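You operate a simulated robot arm through the tools that you are given. There is no shell and no other tool. Be economical: measure what you need, move in short steps, check, and stop when the job is done.

Carry out the task below with a simulated robot arm. There is one attempt and no reset: what you move stays moved.

## Task
Plug in the red and white connectors and check them under current.
Fine: Each goes in the header marked with its colour, with the supply off. Switch on till both header lamps light, then off. The purple connector stays out.

The check looks at the end state, three seconds after you hand in, the way a careful person would. Anything else that was tipped, shoved, dropped, spilled or broken makes it a failure.

## Robot
A 7-joint arm with a two-finger parallel gripper, fixed in place. Base frame: the origin is at the foot of the arm, x ahead of it, y to its left, z up; the work surface is at about z = 800. Lengths are in mm, angles in degrees, forces in N, time in s.
With the tool pointing down near the work surface it reaches from about 300 to 700 mm from the base axis. Its first joint turns from -66.0 to 66.0 degrees. Payload 1.57 kg.
The tool frame sits at the grasp point between the pads (the TCP): z along the fingers, y along the line on which they close. The tips reach 30 mm beyond it. Largest opening 110 mm; finger width 24, thickness 12; the body of the gripper, 48 by 112 mm, starts 78 mm behind the TCP.
Orientation is told as [roll, pitch, yaw] about the base's x, y, z axes, in that order, counted from this pose: with the fingers straight down and closing along the base's y, the tool's x points along the base's -x, its y along +y and its z along -z.

## Interface
- The arm moves only by the tool drive_tool. Its argument "steps" is a list of rows, each an object (a shift or turn left out is 0, a gripper value left out holds the last) with "jaw": the closure, from 0 (fully open) to 1 (shut); "offset": the shift along the tool's x, y, z in mm, a list of three; "rotation": the turn, a rotation vector about the tool's x, y, z in degrees, a list of three. In form: [{"jaw": jaw, "offset": [tx, ty, tz], "rotation": [wx, wy, wz]}, ...]. A call has 1 to 8 rows; each row is the pose to reach, as a shift and turn from the pose commanded when the call began, along the tool's axes at that moment. Each row takes 0.2 s and may step no farther than 50 mm and 8.6 degrees from the row before; otherwise, or with a gripper value out of range, the whole call is refused. A pose out of reach is approached as far as the arm can. The call stops where the force on the tool passes 90 N (or 10 N more than at its start, if that is more) or the arm is blocked; 0.2 s more then pass. Each finger travels about 108 mm/s and halts on what it meets, pressing with about 31 N; the grip force reading is that of the motor and also rises with nothing between the fingers. The clock runs only during rows and for 0.2 s after the last one: add rows that repeat a pose to give the fingers time. The reply holds the time, the measured pose of the TCP, the force on the tool along the base axes, the opening and the grip force, in the units named above and with some noise, and new pictures: "pictures" is both (left out), scene, wrist or none.
- Cameras (640 x 400 px; columns grow to the right, rows downward): "scene" is fixed at [169.7, -405.9, 1399.1]; the picture's right is [0.66, -0.75, 0.00], its down [-0.52, -0.45, -0.72] and it looks along [0.54, 0.47, -0.69] (base axes); focal length 229 px, centre (320, 200). "wrist" rides on the gripper at [70, 16, -141] in the tool frame; the picture's right is [-0.23, 0.97, 0.00], its down [-0.86, -0.20, -0.48] and it looks along [-0.47, -0.11, 0.88] (tool axes); focal length 222 px, centre (320, 200). There is no depth. A picture from a camera that has moved, and an enlarged one, comes with that camera's place and axes in the base frame and with its lens. The place of the scene camera against the robot may be out by one fixed shift of up to 12 mm in any direction.
- close_up(camera, box): a new picture of the part [left, top, right, bottom] of that camera's present view, enlarged. The clock stands still meanwhile.
- sign_off(): hands the job in; it is judged then, once.

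Go step by step. Nothing tells you positions but the pictures and the camera data: compare them with the known pose of the tool, close in by small moves and look again before you grip or let go. The budget is 120 turns and 200 pictures, counting those below and the enlarged ones. Unless the task says otherwise, let go and move clear before handing in, and close with one line.

The tools are called after ">>>" as a command line: name --argument value ..., lists and objects as JSON in quotes. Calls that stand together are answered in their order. drive_tool: Moves the arm, as the interface text tells. Its arguments: {"type":"object","properties":{"steps":{"type":"array","items":{"type":"object","properties":{"jaw":{"type":"number"},"offset":{"type":"array","items":{"type":"number"}},"rotation":{"type":"array","items":{"type":"number"}}}}},"pictures":{"type":"string","enum":["both","scene","wrist","none"]}},"required":["steps"]} The other tools are called the same way: close_up (camera, box) takes an enlarged picture of a part of a camera's view; sign_off () hands the job in.

At the start:

```text
t: 0.0
ee_pos: [401.0, 8.5, 1179.0]
ee_rot: [0.0, 0.0, 0.0]
ft_force: [0.2, -0.3, 0.0]
grip_width: 110.3
finger_force: 0.0
```

scene: 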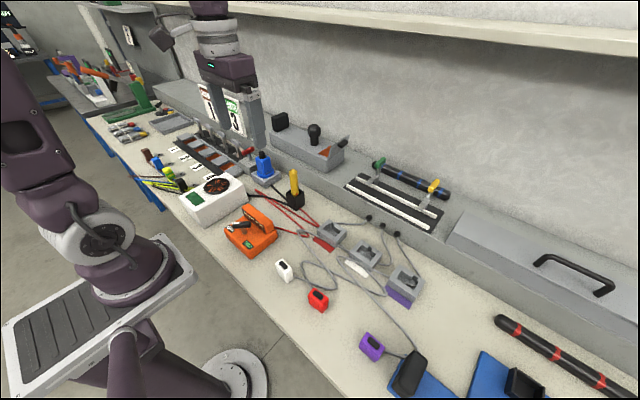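
wrist: 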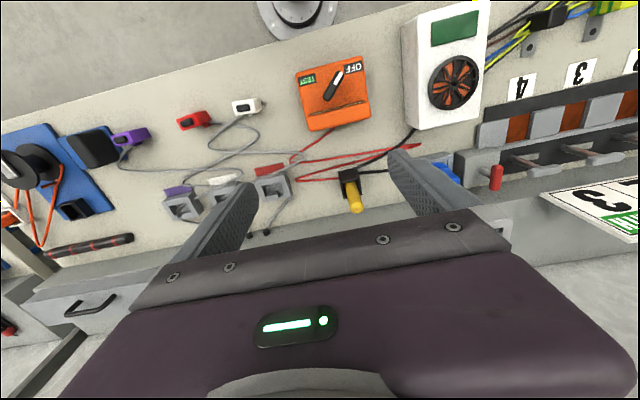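

I see a white, a red and a purple plug on the bench, three grey headers, and an orange box with a TEST/OFF rotary lever that is probably the supply. I'll take enlarged views before moving.

>>> close_up --camera "scene" --box '[260, 200, 440, 312]'

>>> close_up --camera "scene" --box '[130, 130, 310, 260]'

>>> close_up --camera "wrist" --box '[100, 40, 400, 230]'

```text
3.56 times, centred on (350, 256) of scene
camera zoom: at [169.7, -405.9, 1399.1], right [0.66, -0.75, 0.0], down [-0.52, -0.45, -0.72], along [0.54, 0.47, -0.69], focal length 814 px, centre (213, 1)
```

zoom: 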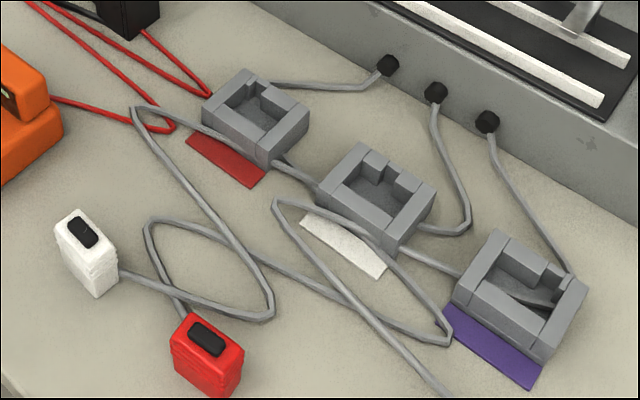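

```text
3.08 times, centred on (220, 195) of scene
camera zoom: at [169.7, -405.9, 1399.1], right [0.66, -0.75, 0.0], down [-0.52, -0.45, -0.72], along [0.54, 0.47, -0.69], focal length 704 px, centre (628, 215)
```

zoom: 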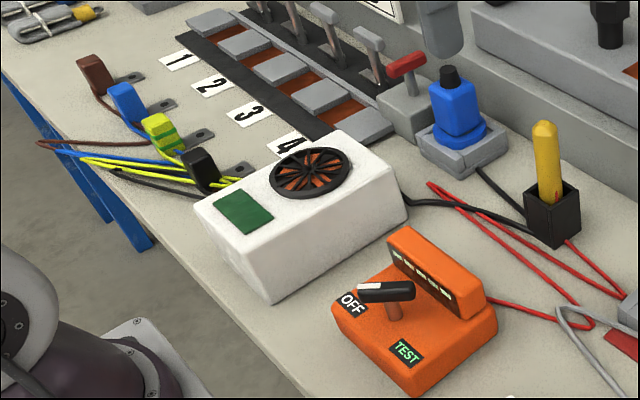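

```text
2.11 times, centred on (250, 135) of wrist
camera zoom: at [330.4, 24.9, 1319.1], right [0.23, 0.97, 0.0], down [0.86, -0.2, 0.48], along [0.47, -0.11, -0.88], focal length 468 px, centre (467, 337)
```

zoom: 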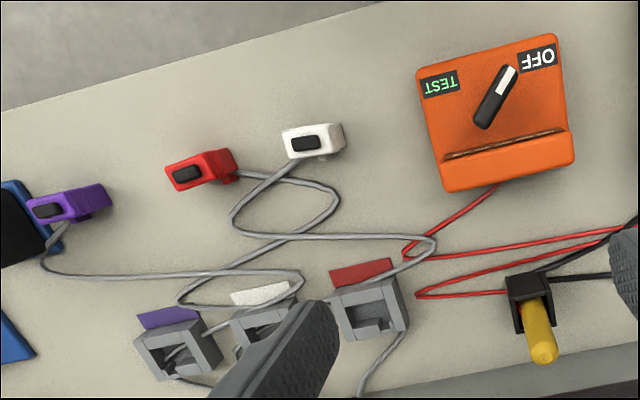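

The wrist view puts the white plug near (348,-136) and the red plug near (346,-256). The headers are at x≈534: red y≈-139, white y≈-266, purple y≈-392. I'll move the arm over the plugs and look at the keying.

>>> drive_tool --steps '[{"offset": [3, -35, 25]}, {"offset": [7, -70, 50]}, {"offset": [10, -105, 75]}, {"offset": [14, -140, 100]}, {"offset": [17, -175, 125]}, {"offset": [21, -208, 149]}]'

```text
t: 1.4
ee_pos: [379.3, -200.3, 1029.4]
ee_rot: [0.0, 0.0, 0.0]
ft_force: [-0.4, -0.6, 0.1]
grip_width: 110.1
finger_force: 0.0
camera wrist: at [308.8, -184.9, 1169.6], right [0.23, 0.97, 0.0], down [0.86, -0.2, 0.48], along [0.47, -0.11, -0.88], focal length 222 px, centre (320, 200)
```

scene: 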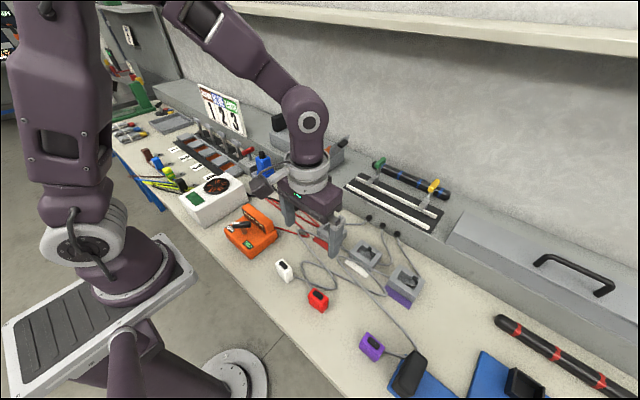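
wrist: 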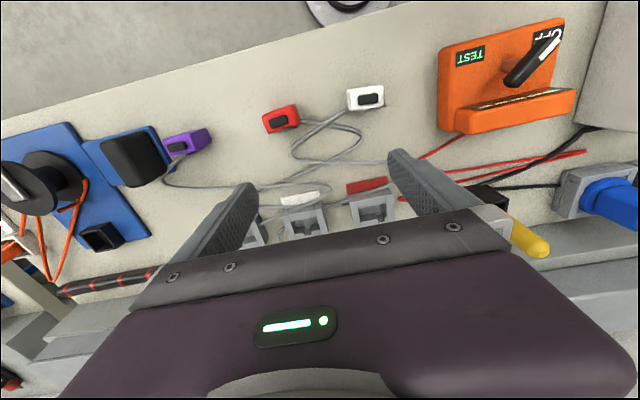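

The estimates hold up from this pose. I'll zoom on the plugs and headers.

>>> close_up --camera "wrist" --box '[240, 70, 400, 170]'

>>> close_up --camera "wrist" --box '[240, 160, 420, 250]'

>>> close_up --camera "scene" --box '[265, 250, 345, 320]'

```text
4.00 times, centred on (320, 120) of wrist
camera zoom: at [308.8, -184.9, 1169.6], right [0.23, 0.97, 0.0], down [0.86, -0.2, 0.48], along [0.47, -0.11, -0.88], focal length 888 px, centre (320, 520)
```

zoom: 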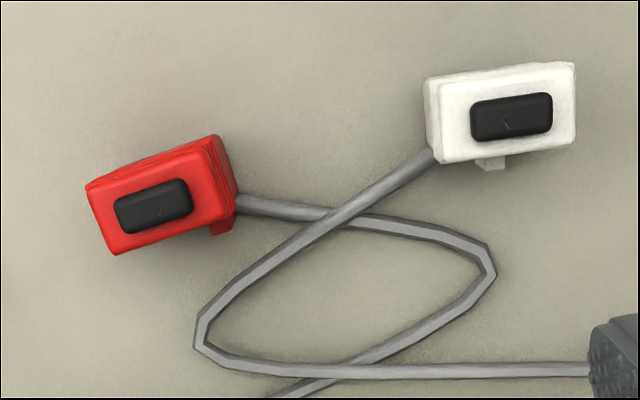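

```text
3.56 times, centred on (330, 205) of wrist
camera zoom: at [308.8, -184.9, 1169.6], right [0.23, 0.97, 0.0], down [0.86, -0.2, 0.48], along [0.47, -0.11, -0.88], focal length 790 px, centre (284, 182)
```

zoom: 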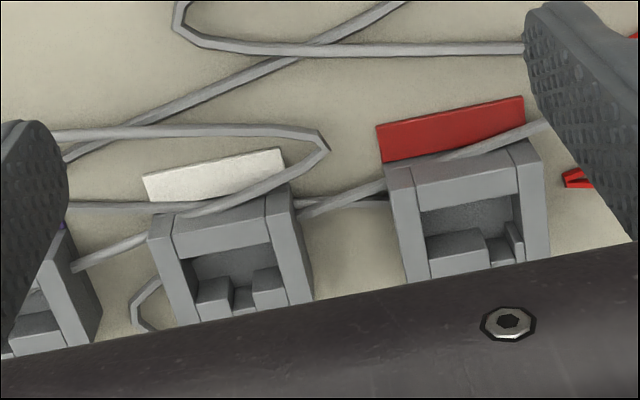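

```text
5.71 times, centred on (305, 285) of scene
camera zoom: at [169.7, -405.9, 1399.0], right [0.66, -0.75, 0.0], down [-0.52, -0.45, -0.72], along [0.54, 0.47, -0.69], focal length 1308 px, centre (406, -286)
```

zoom: 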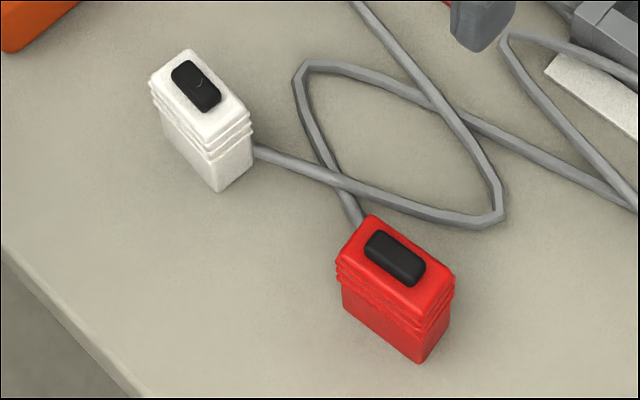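

The plugs stand upright with a key on the +x side, and each header has a matching notch in its +x wall. I'll shift toward +x and lower to see the key sides and the cables.

>>> drive_tool --steps '[{"offset": [-35, 0, 25]}, {"offset": [-65, 0, 50]}, {"offset": [-90, 0, 70]}]' --pictures "wrist"

>>> close_up --camera "wrist" --box '[220, 0, 460, 150]'

>>> close_up --camera "wrist" --box '[220, 100, 460, 250]'

```text
t: 2.2
ee_pos: [468.9, -197.3, 958.4]
ee_rot: [-0.1, 0.0, 0.1]
ft_force: [0.6, 0.5, -0.6]
grip_width: 109.8
finger_force: 0.1
camera wrist: at [399.4, -182.7, 1099.4], right [0.23, 0.97, 0.0], down [0.86, -0.2, 0.48], along [0.47, -0.11, -0.88], focal length 222 px, centre (320, 200)
```

wrist: 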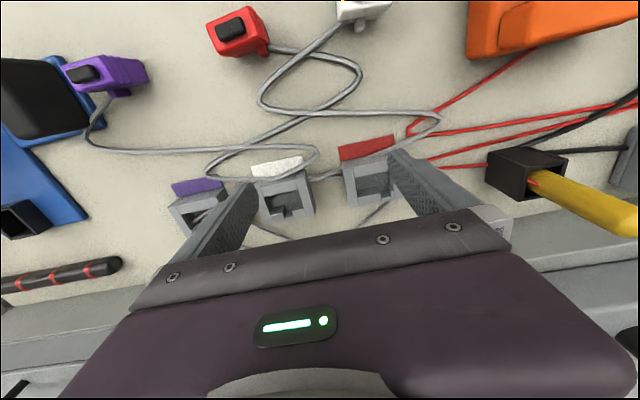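

```text
2.67 times, centred on (340, 75) of wrist
camera zoom: at [399.4, -182.7, 1099.4], right [0.23, 0.97, 0.0], down [0.86, -0.2, 0.48], along [0.47, -0.11, -0.88], focal length 592 px, centre (267, 533)
```

zoom: 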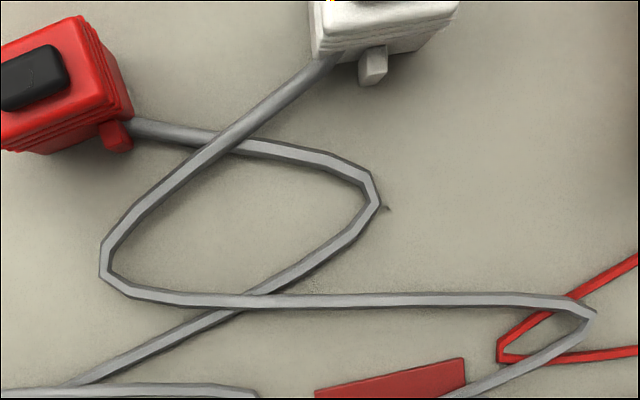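

```text
2.67 times, centred on (340, 175) of wrist
camera zoom: at [399.4, -182.7, 1099.4], right [0.23, 0.97, 0.0], down [0.86, -0.2, 0.48], along [0.47, -0.11, -0.88], focal length 592 px, centre (267, 267)
```

zoom: 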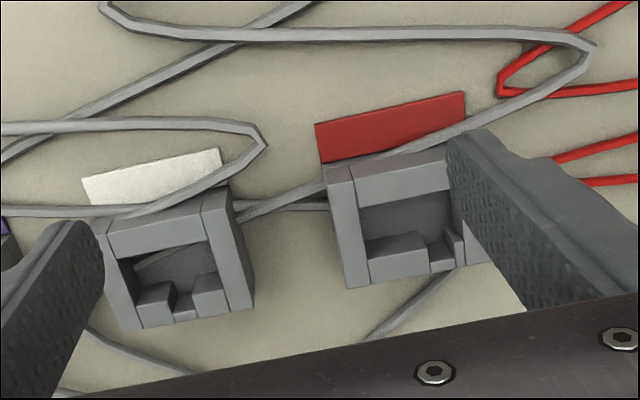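

Both keys sit where the header notches are, so neither plug needs flipping. I'll hover over the red plug to measure it.

>>> drive_tool --steps '[{"offset": [40, -19, 10]}, {"offset": [80, -38, 25]}, {"offset": [123, -57, 45]}, {"offset": [123, -57, 53]}]' --pictures "wrist"

>>> close_up --camera "wrist" --box '[240, 110, 400, 210]'

>>> close_up --camera "scene" --box '[260, 240, 360, 320]'

```text
refused: row 3 steps farther than a row can; nothing moved
```

```text
4.00 times, centred on (320, 160) of wrist
camera zoom: at [399.4, -182.7, 1099.4], right [0.23, 0.97, 0.0], down [0.86, -0.2, 0.48], along [0.47, -0.11, -0.88], focal length 888 px, centre (320, 360)
```

zoom: 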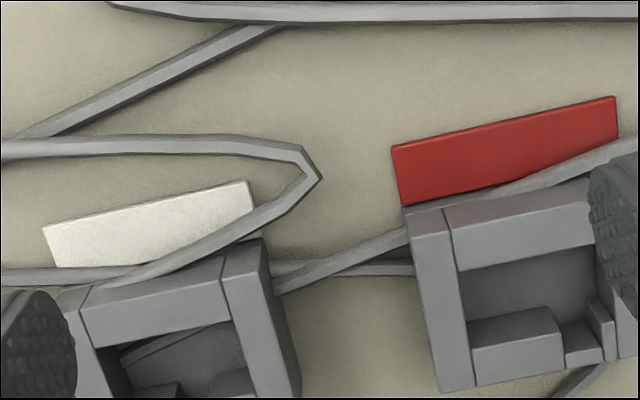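

```text
5.00 times, centred on (310, 280) of scene
camera zoom: at [169.7, -405.9, 1399.1], right [0.66, -0.75, 0.0], down [-0.52, -0.45, -0.72], along [0.54, 0.47, -0.69], focal length 1145 px, centre (370, -200)
```

zoom: 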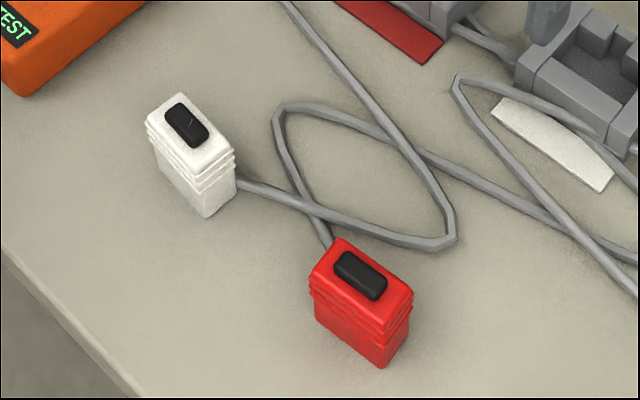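

That call was refused for step size, so I'll repeat it with smaller rows.

>>> drive_tool --steps '[{"offset": [40, -19, 13]}, {"offset": [80, -38, 26]}, {"offset": [115, -54, 40]}, {"offset": [123, -57, 53]}]' --pictures "wrist"

>>> close_up --camera "wrist" --box '[240, 110, 400, 210]'

>>> close_up --camera "scene" --box '[240, 200, 400, 320]'

```text
t: 3.2
ee_pos: [344.9, -256.7, 904.4]
ee_rot: [-0.1, 0.0, 0.1]
ft_force: [-0.2, -0.6, 0.4]
grip_width: 109.8
finger_force: 0.0
camera wrist: at [275.2, -240.2, 1046.0], right [0.23, 0.97, 0.0], down [0.86, -0.2, 0.48], along [0.47, -0.11, -0.88], focal length 222 px, centre (320, 200)
```

wrist: 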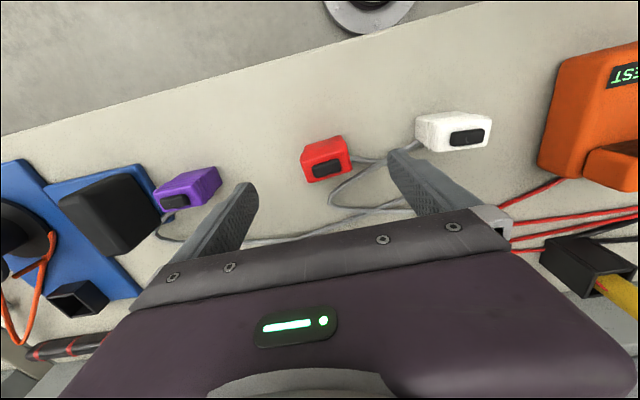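

```text
4.00 times, centred on (320, 160) of wrist
camera zoom: at [275.2, -240.2, 1046.0], right [0.23, 0.97, 0.0], down [0.86, -0.2, 0.48], along [0.47, -0.11, -0.88], focal length 888 px, centre (320, 360)
```

zoom: 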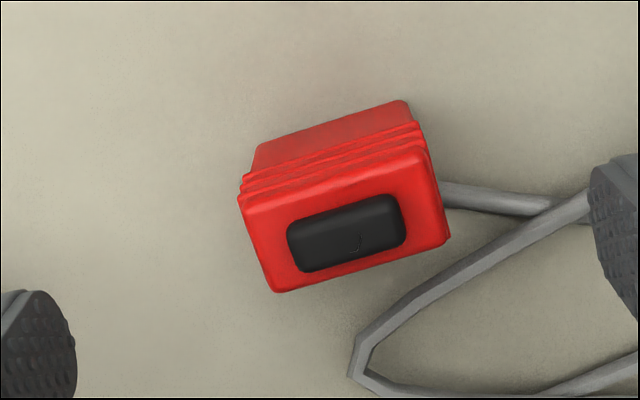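

```text
3.33 times, centred on (320, 260) of scene
camera zoom: at [169.7, -405.9, 1399.1], right [0.66, -0.75, 0.0], down [-0.52, -0.45, -0.72], along [0.54, 0.47, -0.69], focal length 763 px, centre (320, 0)
```

zoom: 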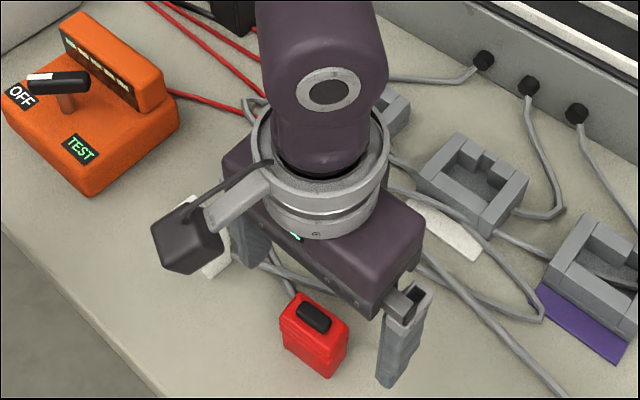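

Triangulating two wrist views puts the red plug's top at z≈856, centred near (344,-250) with yaw about +4°. I'll align, descend and grip the ribbed upper part across its length.

>>> drive_tool --steps '[{"offset": [0.8, 6.6, 10], "rotation": [0, 0, -4]}, {"offset": [0.8, 6.6, 30], "rotation": [0, 0, -4]}, {"offset": [0.8, 6.6, 42], "rotation": [0, 0, -4], "jaw": 0.4}, {"offset": [0.8, 6.6, 42], "rotation": [0, 0, -4], "jaw": 0.4}]'

>>> close_up --camera "wrist" --box '[240, 110, 400, 210]'

>>> close_up --camera "scene" --box '[260, 240, 380, 320]'

```text
t: 4.2
ee_pos: [345.3, -250.0, 862.0]
ee_rot: [0.0, 0.1, 4.2]
ft_force: [0.5, -0.1, 0.1]
grip_width: 66.1
finger_force: 0.1
camera wrist: at [274.3, -238.9, 1003.5], right [0.16, 0.99, 0.0], down [0.87, -0.14, 0.48], along [0.47, -0.08, -0.88], focal length 222 px, centre (320, 200)
```

scene: 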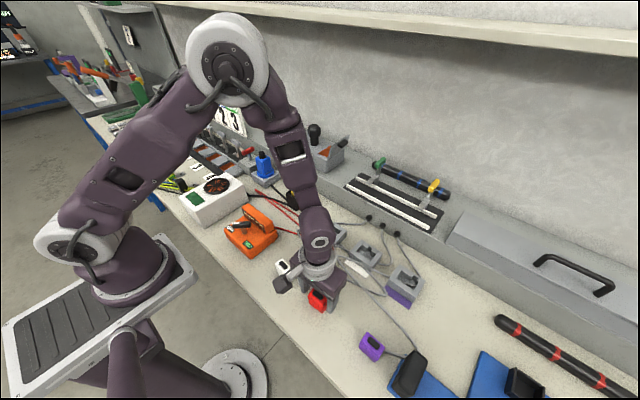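
wrist: 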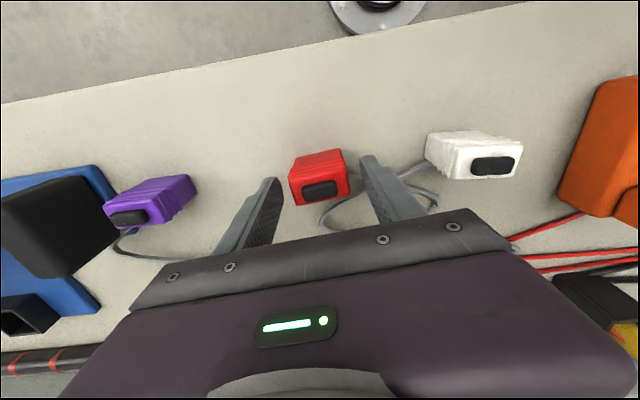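

```text
4.00 times, centred on (320, 160) of wrist
camera zoom: at [274.3, -238.9, 1003.5], right [0.16, 0.99, 0.0], down [0.87, -0.14, 0.48], along [0.47, -0.08, -0.88], focal length 888 px, centre (320, 360)
```

zoom: 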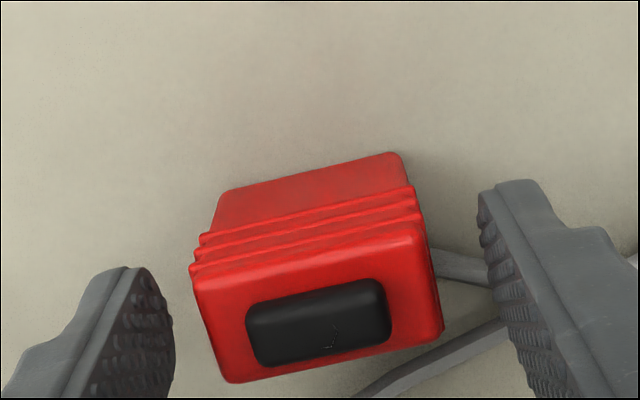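

```text
5.00 times, centred on (320, 280) of scene
camera zoom: at [169.7, -405.9, 1399.1], right [0.66, -0.75, 0.0], down [-0.52, -0.45, -0.72], along [0.54, 0.47, -0.69], focal length 1145 px, centre (320, -200)
```

zoom: 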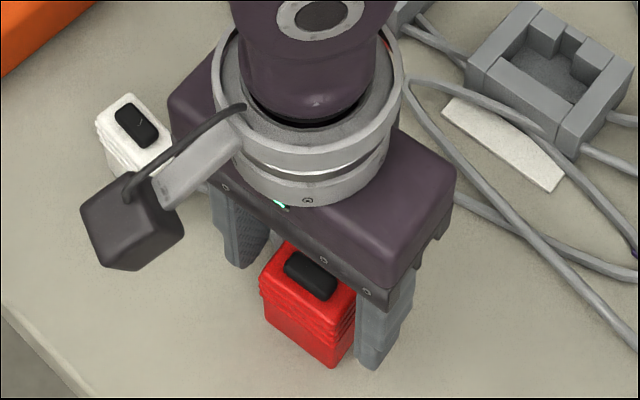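

The fingers straddle the plug, roughly centred, so I'll close on it.

>>> drive_tool --steps '[{"jaw": 0.55}, {"jaw": 1}, {"jaw": 1}, {"jaw": 1}]' --pictures "wrist"

>>> close_up --camera "wrist" --box '[240, 110, 400, 210]'

```text
t: 5.2
ee_pos: [345.9, -250.6, 861.4]
ee_rot: [0.0, 0.0, 3.9]
ft_force: [0.4, 0.0, 0.2]
grip_width: 43.0
finger_force: 30.9
camera wrist: at [274.3, -238.9, 1003.7], right [0.16, 0.99, 0.0], down [0.87, -0.14, 0.48], along [0.47, -0.08, -0.88], focal length 222 px, centre (320, 200)
```

wrist: 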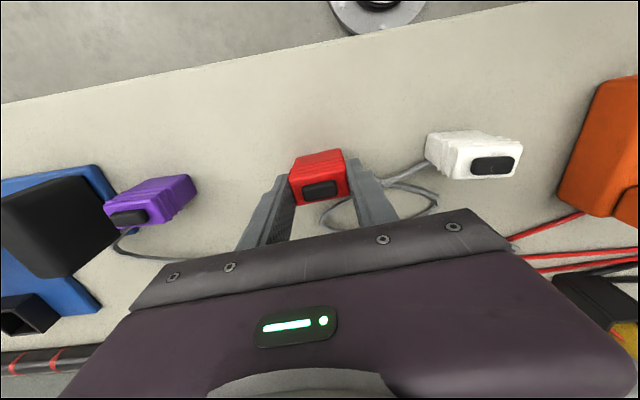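

```text
4.00 times, centred on (320, 160) of wrist
camera zoom: at [274.3, -238.9, 1003.7], right [0.16, 0.99, 0.0], down [0.87, -0.14, 0.48], along [0.47, -0.08, -0.88], focal length 888 px, centre (320, 360)
```

zoom: 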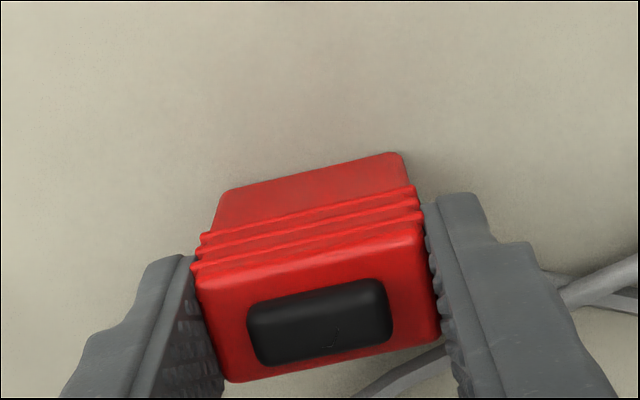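

The red plug is gripped at 43 mm width. I'll lift it and carry it to a spot from which I can measure the headers.

>>> drive_tool --steps '[{"offset": [0, 0, -20]}, {"offset": [0, 0, -60]}, {"offset": [-20, 22, -78], "rotation": [0, 0, 4]}, {"offset": [-45, 45, -78], "rotation": [0, 0, 4]}, {"offset": [-59, 66, -78], "rotation": [0, 0, 4]}]'

>>> close_up --camera "wrist" --box '[220, 120, 420, 245]'

>>> close_up --camera "scene" --box '[260, 200, 440, 312]'

```text
t: 6.4
ee_pos: [399.5, -179.2, 941.5]
ee_rot: [0.0, 0.0, 0.0]
ft_force: [0.1, 0.4, 0.0]
grip_width: 43.2
finger_force: 30.9
camera wrist: at [330.0, -163.3, 1082.4], right [0.23, 0.97, 0.0], down [0.86, -0.2, 0.48], along [0.47, -0.11, -0.88], focal length 222 px, centre (320, 200)
```

scene: 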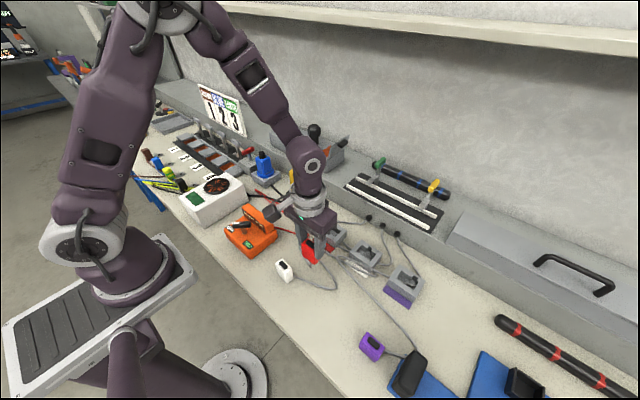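
wrist: 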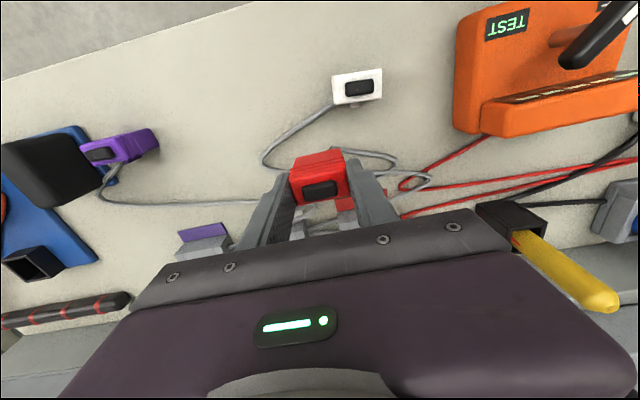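

```text
3.20 times, centred on (320, 182) of wrist
camera zoom: at [330.0, -163.3, 1082.4], right [0.23, 0.97, 0.0], down [0.86, -0.2, 0.48], along [0.47, -0.11, -0.88], focal length 711 px, centre (320, 256)
```

zoom: 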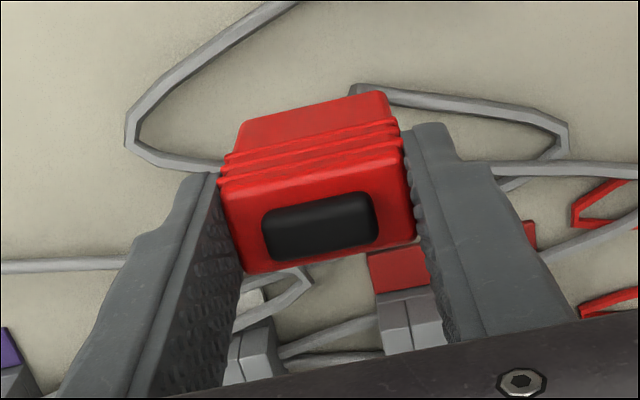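

```text
3.56 times, centred on (350, 256) of scene
camera zoom: at [169.7, -405.9, 1399.1], right [0.66, -0.75, 0.0], down [-0.52, -0.45, -0.72], along [0.54, 0.47, -0.69], focal length 814 px, centre (213, 1)
```

zoom: 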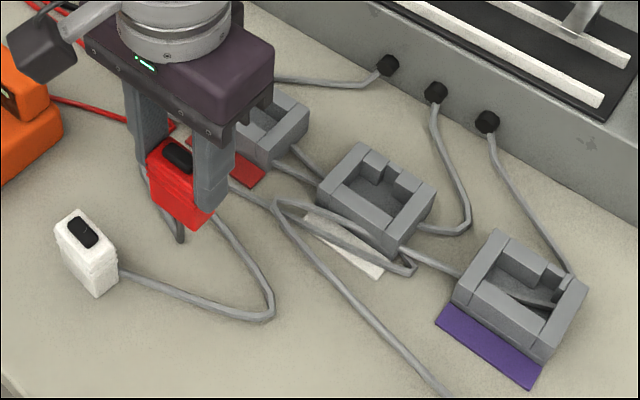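

The plug hangs straight and the cable follows. The red and white labels on the table measure at y≈-140.7 and -265.7. Next I'll look steeply down on the red header from its side.

>>> drive_tool --steps '[{"offset": [-34, -15, -4]}, {"offset": [-68, -30, -4]}, {"offset": [-102, -46, -4]}, {"offset": [-135.5, -61, -4]}, {"offset": [-135.5, -61, -4]}]' --pictures "wrist"

>>> close_up --camera "wrist" --box '[350, 70, 510, 170]'

>>> close_up --camera "scene" --box '[290, 200, 430, 300]'

```text
t: 7.6
ee_pos: [535.3, -239.7, 944.3]
ee_rot: [0.1, 0.0, -0.1]
ft_force: [0.2, 1.0, -0.9]
grip_width: 42.7
finger_force: 31.1
camera wrist: at [464.3, -223.6, 1085.9], right [0.23, 0.97, 0.0], down [0.86, -0.2, 0.48], along [0.47, -0.11, -0.88], focal length 222 px, centre (320, 200)
```

wrist: 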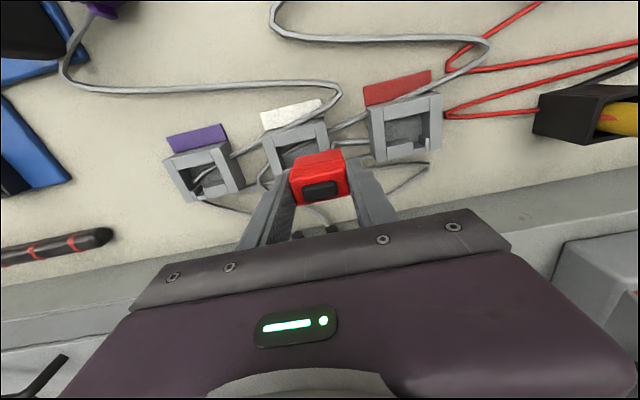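

```text
4.00 times, centred on (430, 120) of wrist
camera zoom: at [464.3, -223.6, 1085.9], right [0.23, 0.97, 0.0], down [0.86, -0.2, 0.48], along [0.47, -0.11, -0.88], focal length 888 px, centre (-120, 520)
```

zoom: 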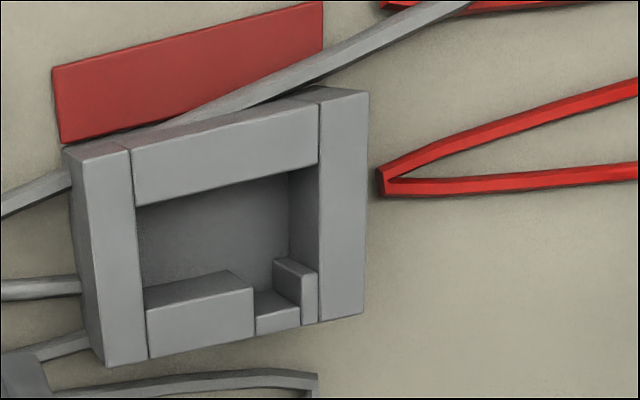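

```text
4.00 times, centred on (360, 250) of scene
camera zoom: at [169.7, -405.9, 1399.1], right [0.66, -0.75, 0.0], down [-0.52, -0.45, -0.72], along [0.54, 0.47, -0.69], focal length 916 px, centre (160, 0)
```

zoom: 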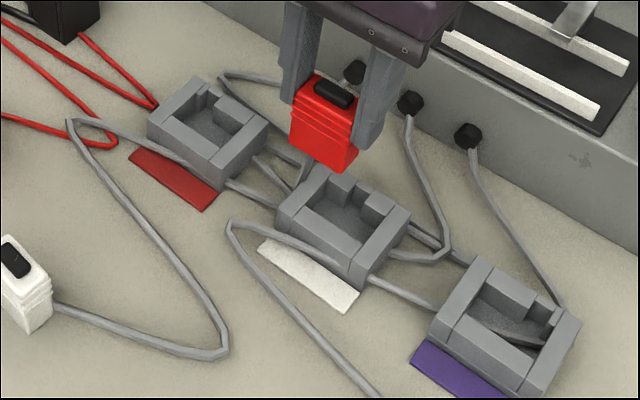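

I now have the red header. Its top is at z≈833 and its opening spans x 520–550 and y -165 to -117. I'll zoom on the held plug to get its thickness and key position.

>>> close_up --camera "scene" --box '[345, 205, 395, 250]'

>>> close_up --camera "wrist" --box '[270, 130, 370, 215]'

```text
8.89 times, centred on (370, 228) of scene
camera zoom: at [169.7, -405.9, 1399.1], right [0.66, -0.75, 0.0], down [-0.52, -0.45, -0.72], along [0.54, 0.47, -0.69], focal length 2035 px, centre (-124, -44)
```

zoom: 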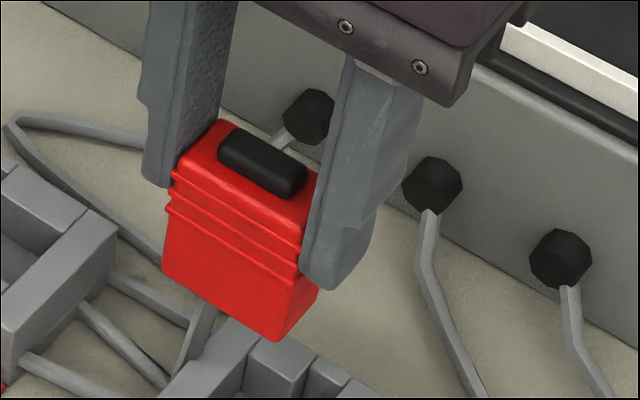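

```text
4.71 times, centred on (320, 172) of wrist
camera zoom: at [464.3, -223.6, 1085.9], right [0.23, 0.97, 0.0], down [0.86, -0.2, 0.48], along [0.47, -0.11, -0.88], focal length 1045 px, centre (320, 329)
```

zoom: 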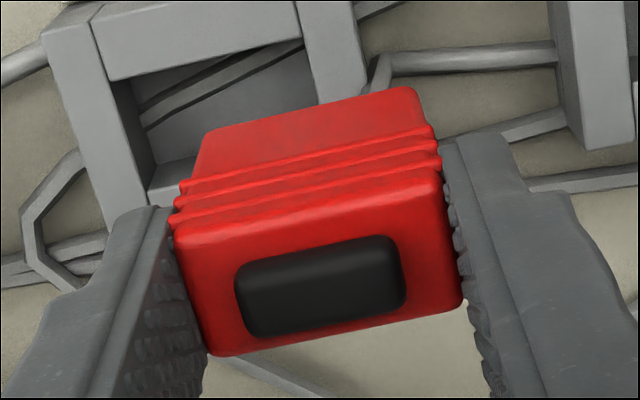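

The plug body is about 41×22 mm and sits about 1.7 mm toward -x of the TCP. The opening centre is (535,-141), so I'll go above the red header.

>>> drive_tool --steps '[{"offset": [-0.5, 33, 0]}, {"offset": [-1, 66, 0]}, {"offset": [-1.7, 98.6, 0]}, {"offset": [-1.7, 98.6, 20]}, {"offset": [-1.7, 98.6, 35]}, {"offset": [-1.7, 98.6, 35]}]'

>>> close_up --camera "wrist" --box '[240, 110, 400, 210]'

>>> close_up --camera "scene" --box '[300, 200, 380, 250]'

```text
t: 9.0
ee_pos: [535.4, -139.5, 911.7]
ee_rot: [0.0, 0.0, 0.1]
ft_force: [-0.4, 0.1, -0.7]
grip_width: 42.9
finger_force: 30.9
camera wrist: at [466.5, -125.0, 1052.2], right [0.23, 0.97, 0.0], down [0.86, -0.2, 0.48], along [0.47, -0.11, -0.88], focal length 222 px, centre (320, 200)
```

scene: 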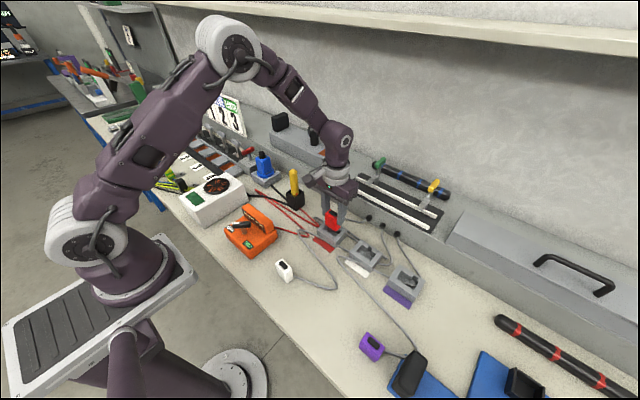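
wrist: 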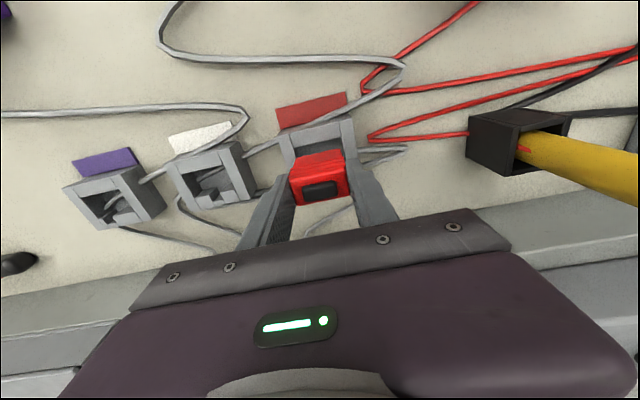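

```text
4.00 times, centred on (320, 160) of wrist
camera zoom: at [466.5, -125.0, 1052.2], right [0.23, 0.97, 0.0], down [0.86, -0.2, 0.48], along [0.47, -0.11, -0.88], focal length 888 px, centre (320, 360)
```

zoom: 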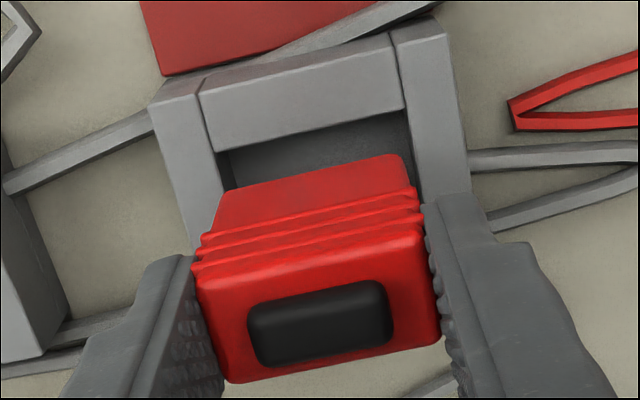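

```text
8.00 times, centred on (340, 225) of scene
camera zoom: at [169.7, -405.9, 1399.1], right [0.66, -0.75, 0.0], down [-0.52, -0.45, -0.72], along [0.54, 0.47, -0.69], focal length 1832 px, centre (160, 0)
```

zoom: 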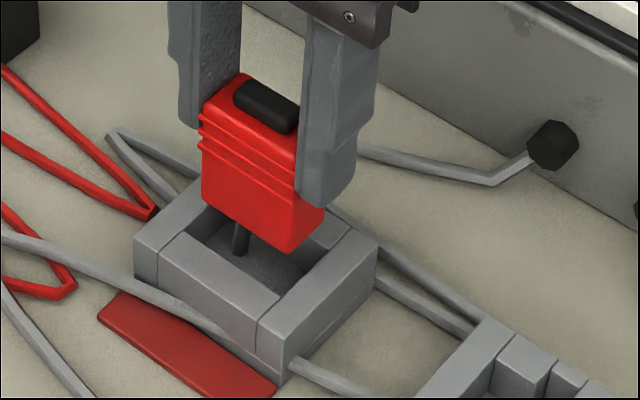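

The plug is just above the opening with its cable hanging through it. I'll trim y by +1.3 and x by -1, then start the descent.

>>> drive_tool --steps '[{"offset": [1, 1.3, 0]}, {"offset": [1, 1.3, 8]}, {"offset": [1, 1.3, 15]}, {"offset": [1, 1.3, 21]}]' --pictures "none"

>>> close_up --camera "wrist" --box '[240, 110, 400, 210]'

>>> close_up --camera "scene" --box '[300, 200, 380, 250]'

```text
t: 10.0
ee_pos: [536.0, -139.9, 890.4]
ee_rot: [0.0, 0.0, 0.0]
ft_force: [0.2, -0.6, 0.3]
grip_width: 42.7
finger_force: 31.5
```

```text
4.00 times, centred on (320, 160) of wrist
camera zoom: at [466.4, -124.2, 1031.5], right [0.23, 0.97, 0.0], down [0.86, -0.2, 0.48], along [0.47, -0.11, -0.88], focal length 888 px, centre (320, 360)
```

zoom: 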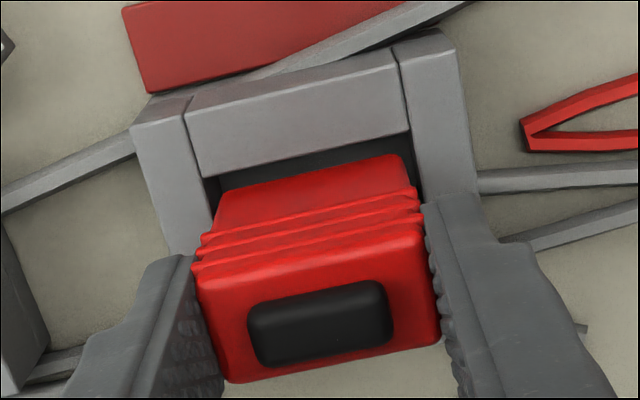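

```text
8.00 times, centred on (340, 225) of scene
camera zoom: at [169.7, -405.9, 1399.1], right [0.66, -0.75, 0.0], down [-0.52, -0.45, -0.72], along [0.54, 0.47, -0.69], focal length 1832 px, centre (160, 0)
```

zoom: 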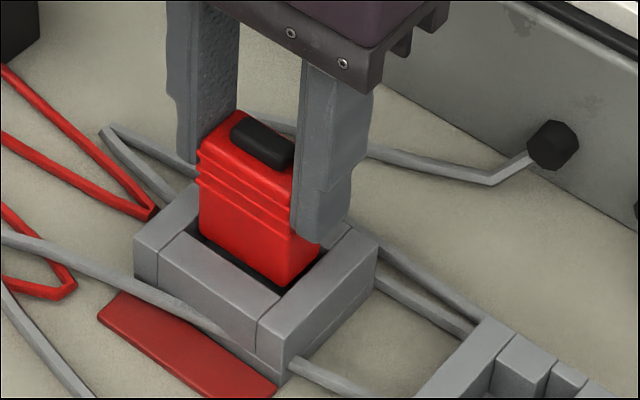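

The plug is entering with even gaps and no force. I'll keep going down.

>>> drive_tool --steps '[{"offset": [0, 0, 4]}, {"offset": [0, 0, 8]}, {"offset": [0, 0, 11]}]' --pictures "none"

>>> close_up --camera "wrist" --box '[240, 110, 400, 210]'

>>> close_up --camera "scene" --box '[300, 200, 380, 250]'

```text
t: 10.8
ee_pos: [535.5, -139.9, 877.3]
ee_rot: [0.0, 0.0, 0.0]
ft_force: [-1.2, -0.1, -1.5]
grip_width: 42.6
finger_force: 30.5
```

```text
4.00 times, centred on (320, 160) of wrist
camera zoom: at [466.5, -124.8, 1020.3], right [0.23, 0.97, 0.0], down [0.86, -0.2, 0.48], along [0.47, -0.11, -0.88], focal length 888 px, centre (320, 360)
```

zoom: 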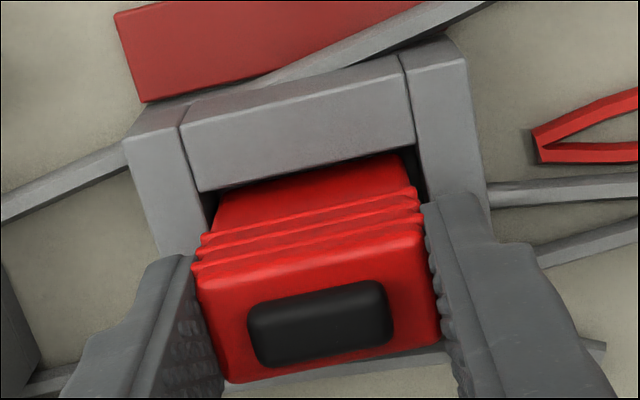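

```text
8.00 times, centred on (340, 225) of scene
camera zoom: at [169.7, -405.9, 1399.1], right [0.66, -0.75, 0.0], down [-0.52, -0.45, -0.72], along [0.54, 0.47, -0.69], focal length 1832 px, centre (160, 0)
```

zoom: 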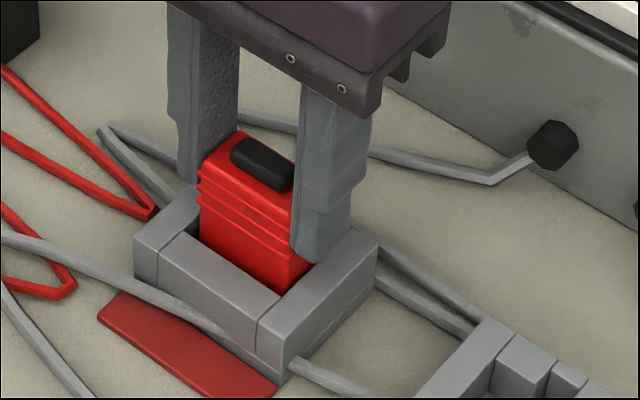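

It's still moving freely at about 15 mm in. I'll press on in small steps and watch the force.

>>> drive_tool --steps '[{"offset": [0, 0, 2]}, {"offset": [0, 0, 4]}, {"offset": [0, 0, 5]}]' --pictures "none"

```text
t: 11.6
ee_pos: [535.4, -139.4, 873.9]
ee_rot: [-0.1, -0.1, 0.0]
ft_force: [0.0, 0.6, -0.9]
grip_width: 43.1
finger_force: 31.3
```

>>> drive_tool --steps '[{"offset": [0, 0, 2]}, {"offset": [0, 0, 4]}]' --pictures "none"

>>> close_up --camera "wrist" --box '[240, 110, 400, 210]'

>>> close_up --camera "scene" --box '[300, 200, 380, 250]'

```text
t: 12.2
ee_pos: [535.9, -140.1, 871.5]
ee_rot: [-0.1, -0.1, -0.1]
ft_force: [-8.1, 1.3, 29.4]
grip_width: 42.9
finger_force: 30.9
```

```text
4.00 times, centred on (320, 160) of wrist
camera zoom: at [466.2, -124.4, 1012.7], right [0.23, 0.97, 0.0], down [0.85, -0.2, 0.48], along [0.47, -0.11, -0.88], focal length 888 px, centre (320, 360)
```

zoom: 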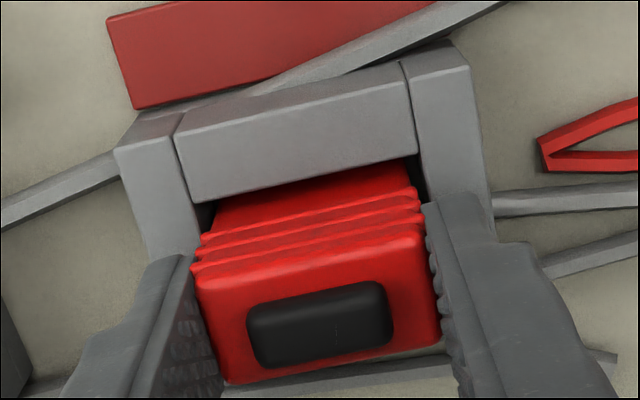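

```text
8.00 times, centred on (340, 225) of scene
camera zoom: at [169.0, -405.7, 1399.2], right [0.66, -0.75, 0.0], down [-0.52, -0.45, -0.72], along [0.55, 0.47, -0.69], focal length 1832 px, centre (160, 0)
```

zoom: 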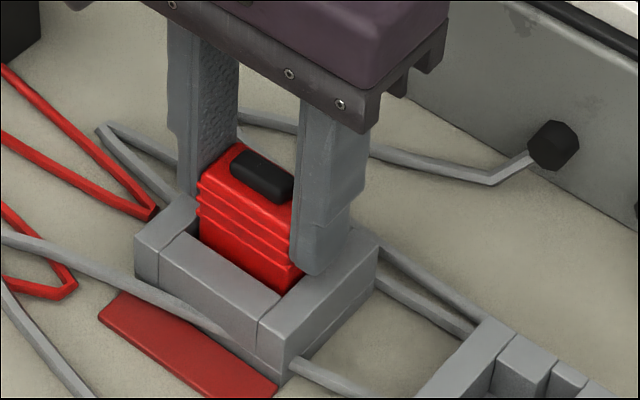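

The force is now 29 N at about 23 mm in, so it's either at the floor or at the contact resistance. I'll press a little more to tell which.

>>> drive_tool --steps '[{"offset": [0, 0, 1.5]}, {"offset": [0, 0, 3]}, {"offset": [0, 0, 3]}]' --pictures "none"

>>> close_up --camera "scene" --box '[300, 200, 380, 250]'

```text
t: 13.0
ee_pos: [536.0, -140.3, 868.4]
ee_rot: [-0.1, -0.2, 0.1]
ft_force: [2.7, -2.1, 29.8]
grip_width: 42.9
finger_force: 31.8
```

```text
8.00 times, centred on (340, 225) of scene
camera zoom: at [169.2, -405.8, 1399.1], right [0.66, -0.75, 0.0], down [-0.52, -0.45, -0.72], along [0.55, 0.47, -0.69], focal length 1832 px, centre (160, 0)
```

zoom: 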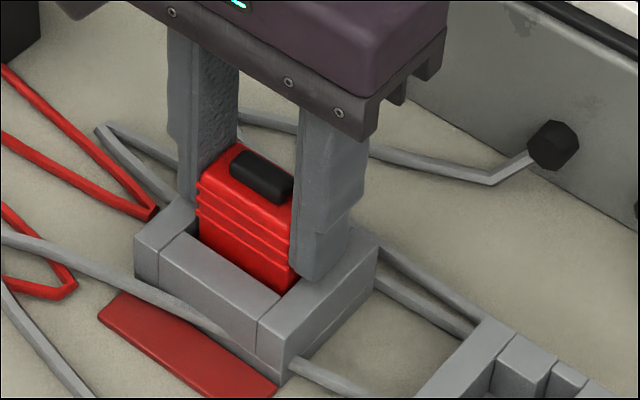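

The gripper slid down while the plug held still, so it is bottomed out or needs a harder push. I'll look from the wrist.

>>> close_up --camera "wrist" --box '[240, 110, 400, 210]'

>>> close_up --camera "scene" --box '[310, 210, 350, 250]'

```text
4.00 times, centred on (320, 160) of wrist
camera zoom: at [466.4, -124.3, 1008.5], right [0.23, 0.97, 0.0], down [0.85, -0.2, 0.48], along [0.47, -0.11, -0.88], focal length 888 px, centre (320, 360)
```

zoom: 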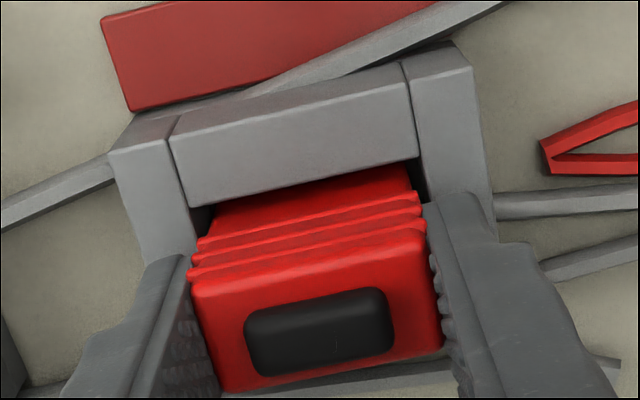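

```text
10.00 times, centred on (330, 230) of scene
camera zoom: at [169.2, -405.8, 1399.1], right [0.66, -0.75, 0.0], down [-0.52, -0.45, -0.72], along [0.55, 0.47, -0.69], focal length 2290 px, centre (220, -100)
```

zoom: 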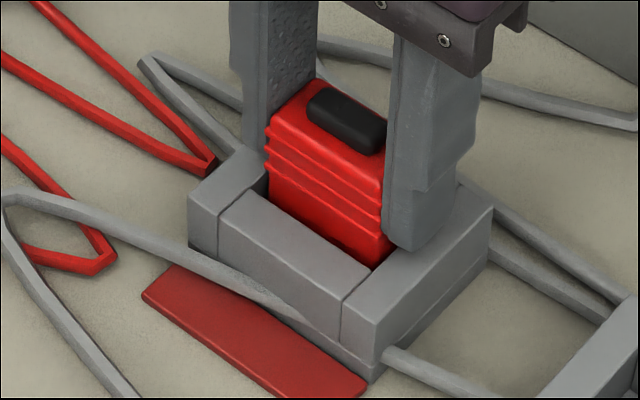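

Depth and force agree with the plug sitting on the socket floor. I'll release, rise and inspect.

>>> drive_tool --steps '[{"offset": [0, 0, 0], "jaw": 0.45}, {"offset": [0, 0, 0], "jaw": 0.45}, {"offset": [0, 0, -40], "jaw": 0.45}, {"offset": [0, 0, -80], "jaw": 0.3}, {"offset": [0, -45, -85], "jaw": 0}, {"offset": [0, -90, -85], "jaw": 0}]' --pictures "wrist"

>>> close_up --camera "wrist" --box '[350, 70, 510, 170]'

>>> close_up --camera "scene" --box '[300, 205, 360, 245]'

```text
t: 14.4
ee_pos: [538.5, -229.4, 951.8]
ee_rot: [0.0, -0.1, 0.0]
ft_force: [0.2, -0.5, -0.5]
grip_width: 110.0
finger_force: 0.0
camera wrist: at [467.5, -213.4, 1092.5], right [0.23, 0.97, 0.0], down [0.86, -0.2, 0.48], along [0.47, -0.11, -0.88], focal length 222 px, centre (320, 200)
```

wrist: 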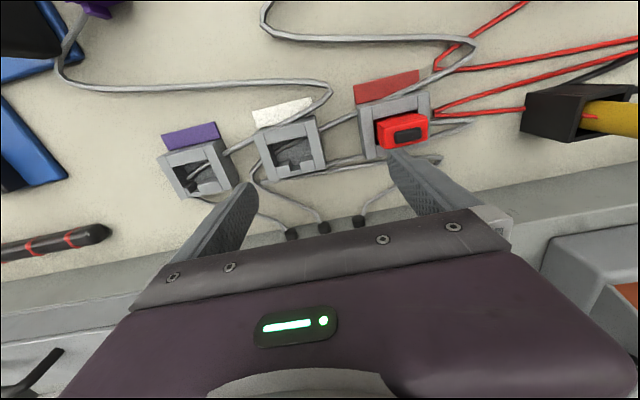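

```text
4.00 times, centred on (430, 120) of wrist
camera zoom: at [467.5, -213.4, 1092.5], right [0.23, 0.97, 0.0], down [0.86, -0.2, 0.48], along [0.47, -0.11, -0.88], focal length 888 px, centre (-120, 520)
```

zoom: 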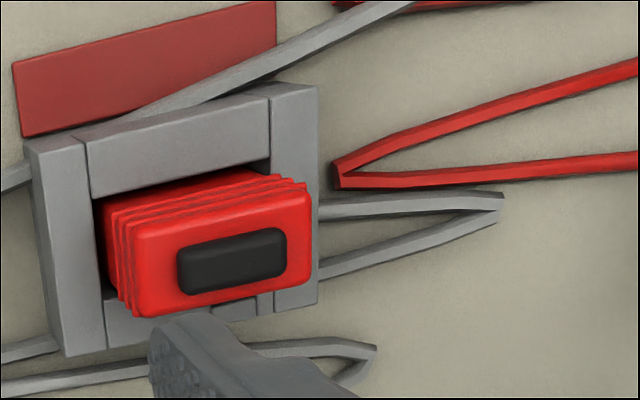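

```text
10.00 times, centred on (330, 225) of scene
camera zoom: at [169.7, -405.9, 1399.0], right [0.66, -0.75, 0.0], down [-0.52, -0.45, -0.72], along [0.54, 0.47, -0.69], focal length 2290 px, centre (220, -50)
```

zoom: 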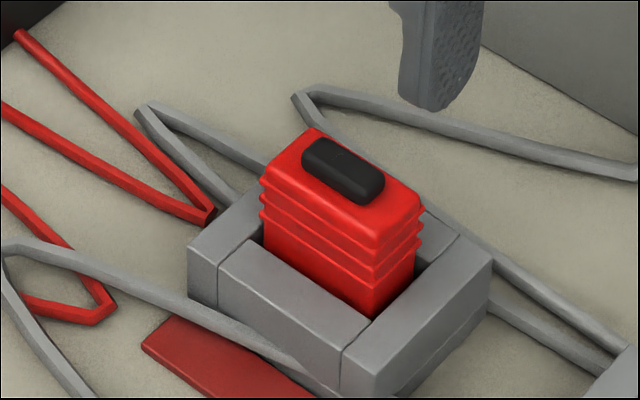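

The plug stands upright in the header with its bottom at about z=811. To check that its key is in the notch, I'll look from behind the header at a safe height.

>>> drive_tool --steps '[{"offset": [-20, 15, -40]}, {"offset": [-60, 30, -50]}, {"offset": [-100, 45, -50]}, {"offset": [-100, 45, -50]}]'

>>> close_up --camera "wrist" --box '[260, 0, 420, 100]'

```text
t: 15.4
ee_pos: [637.1, -184.5, 1002.1]
ee_rot: [0.0, 0.1, 0.2]
ft_force: [-0.3, 0.7, 0.2]
grip_width: 110.2
finger_force: 0.0
camera wrist: at [566.0, -167.9, 1143.9], right [0.23, 0.97, 0.0], down [0.86, -0.2, 0.48], along [0.46, -0.11, -0.88], focal length 222 px, centre (320, 200)
```

scene: 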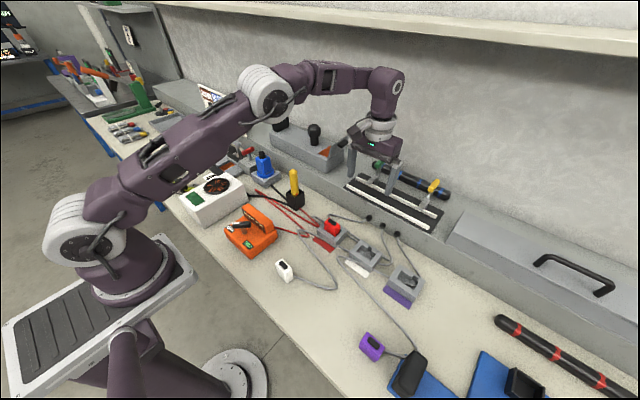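
wrist: 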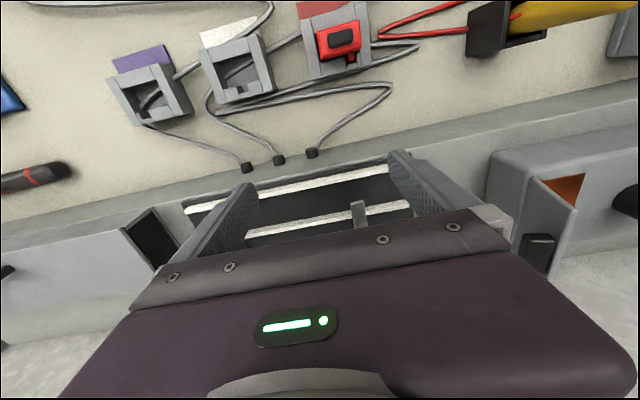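

```text
4.00 times, centred on (340, 50) of wrist
camera zoom: at [566.0, -167.9, 1143.9], right [0.23, 0.97, 0.0], down [0.86, -0.2, 0.48], along [0.46, -0.11, -0.88], focal length 888 px, centre (240, 800)
```

zoom: 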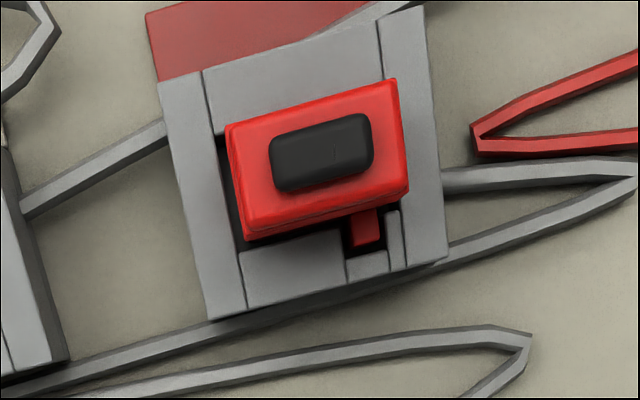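

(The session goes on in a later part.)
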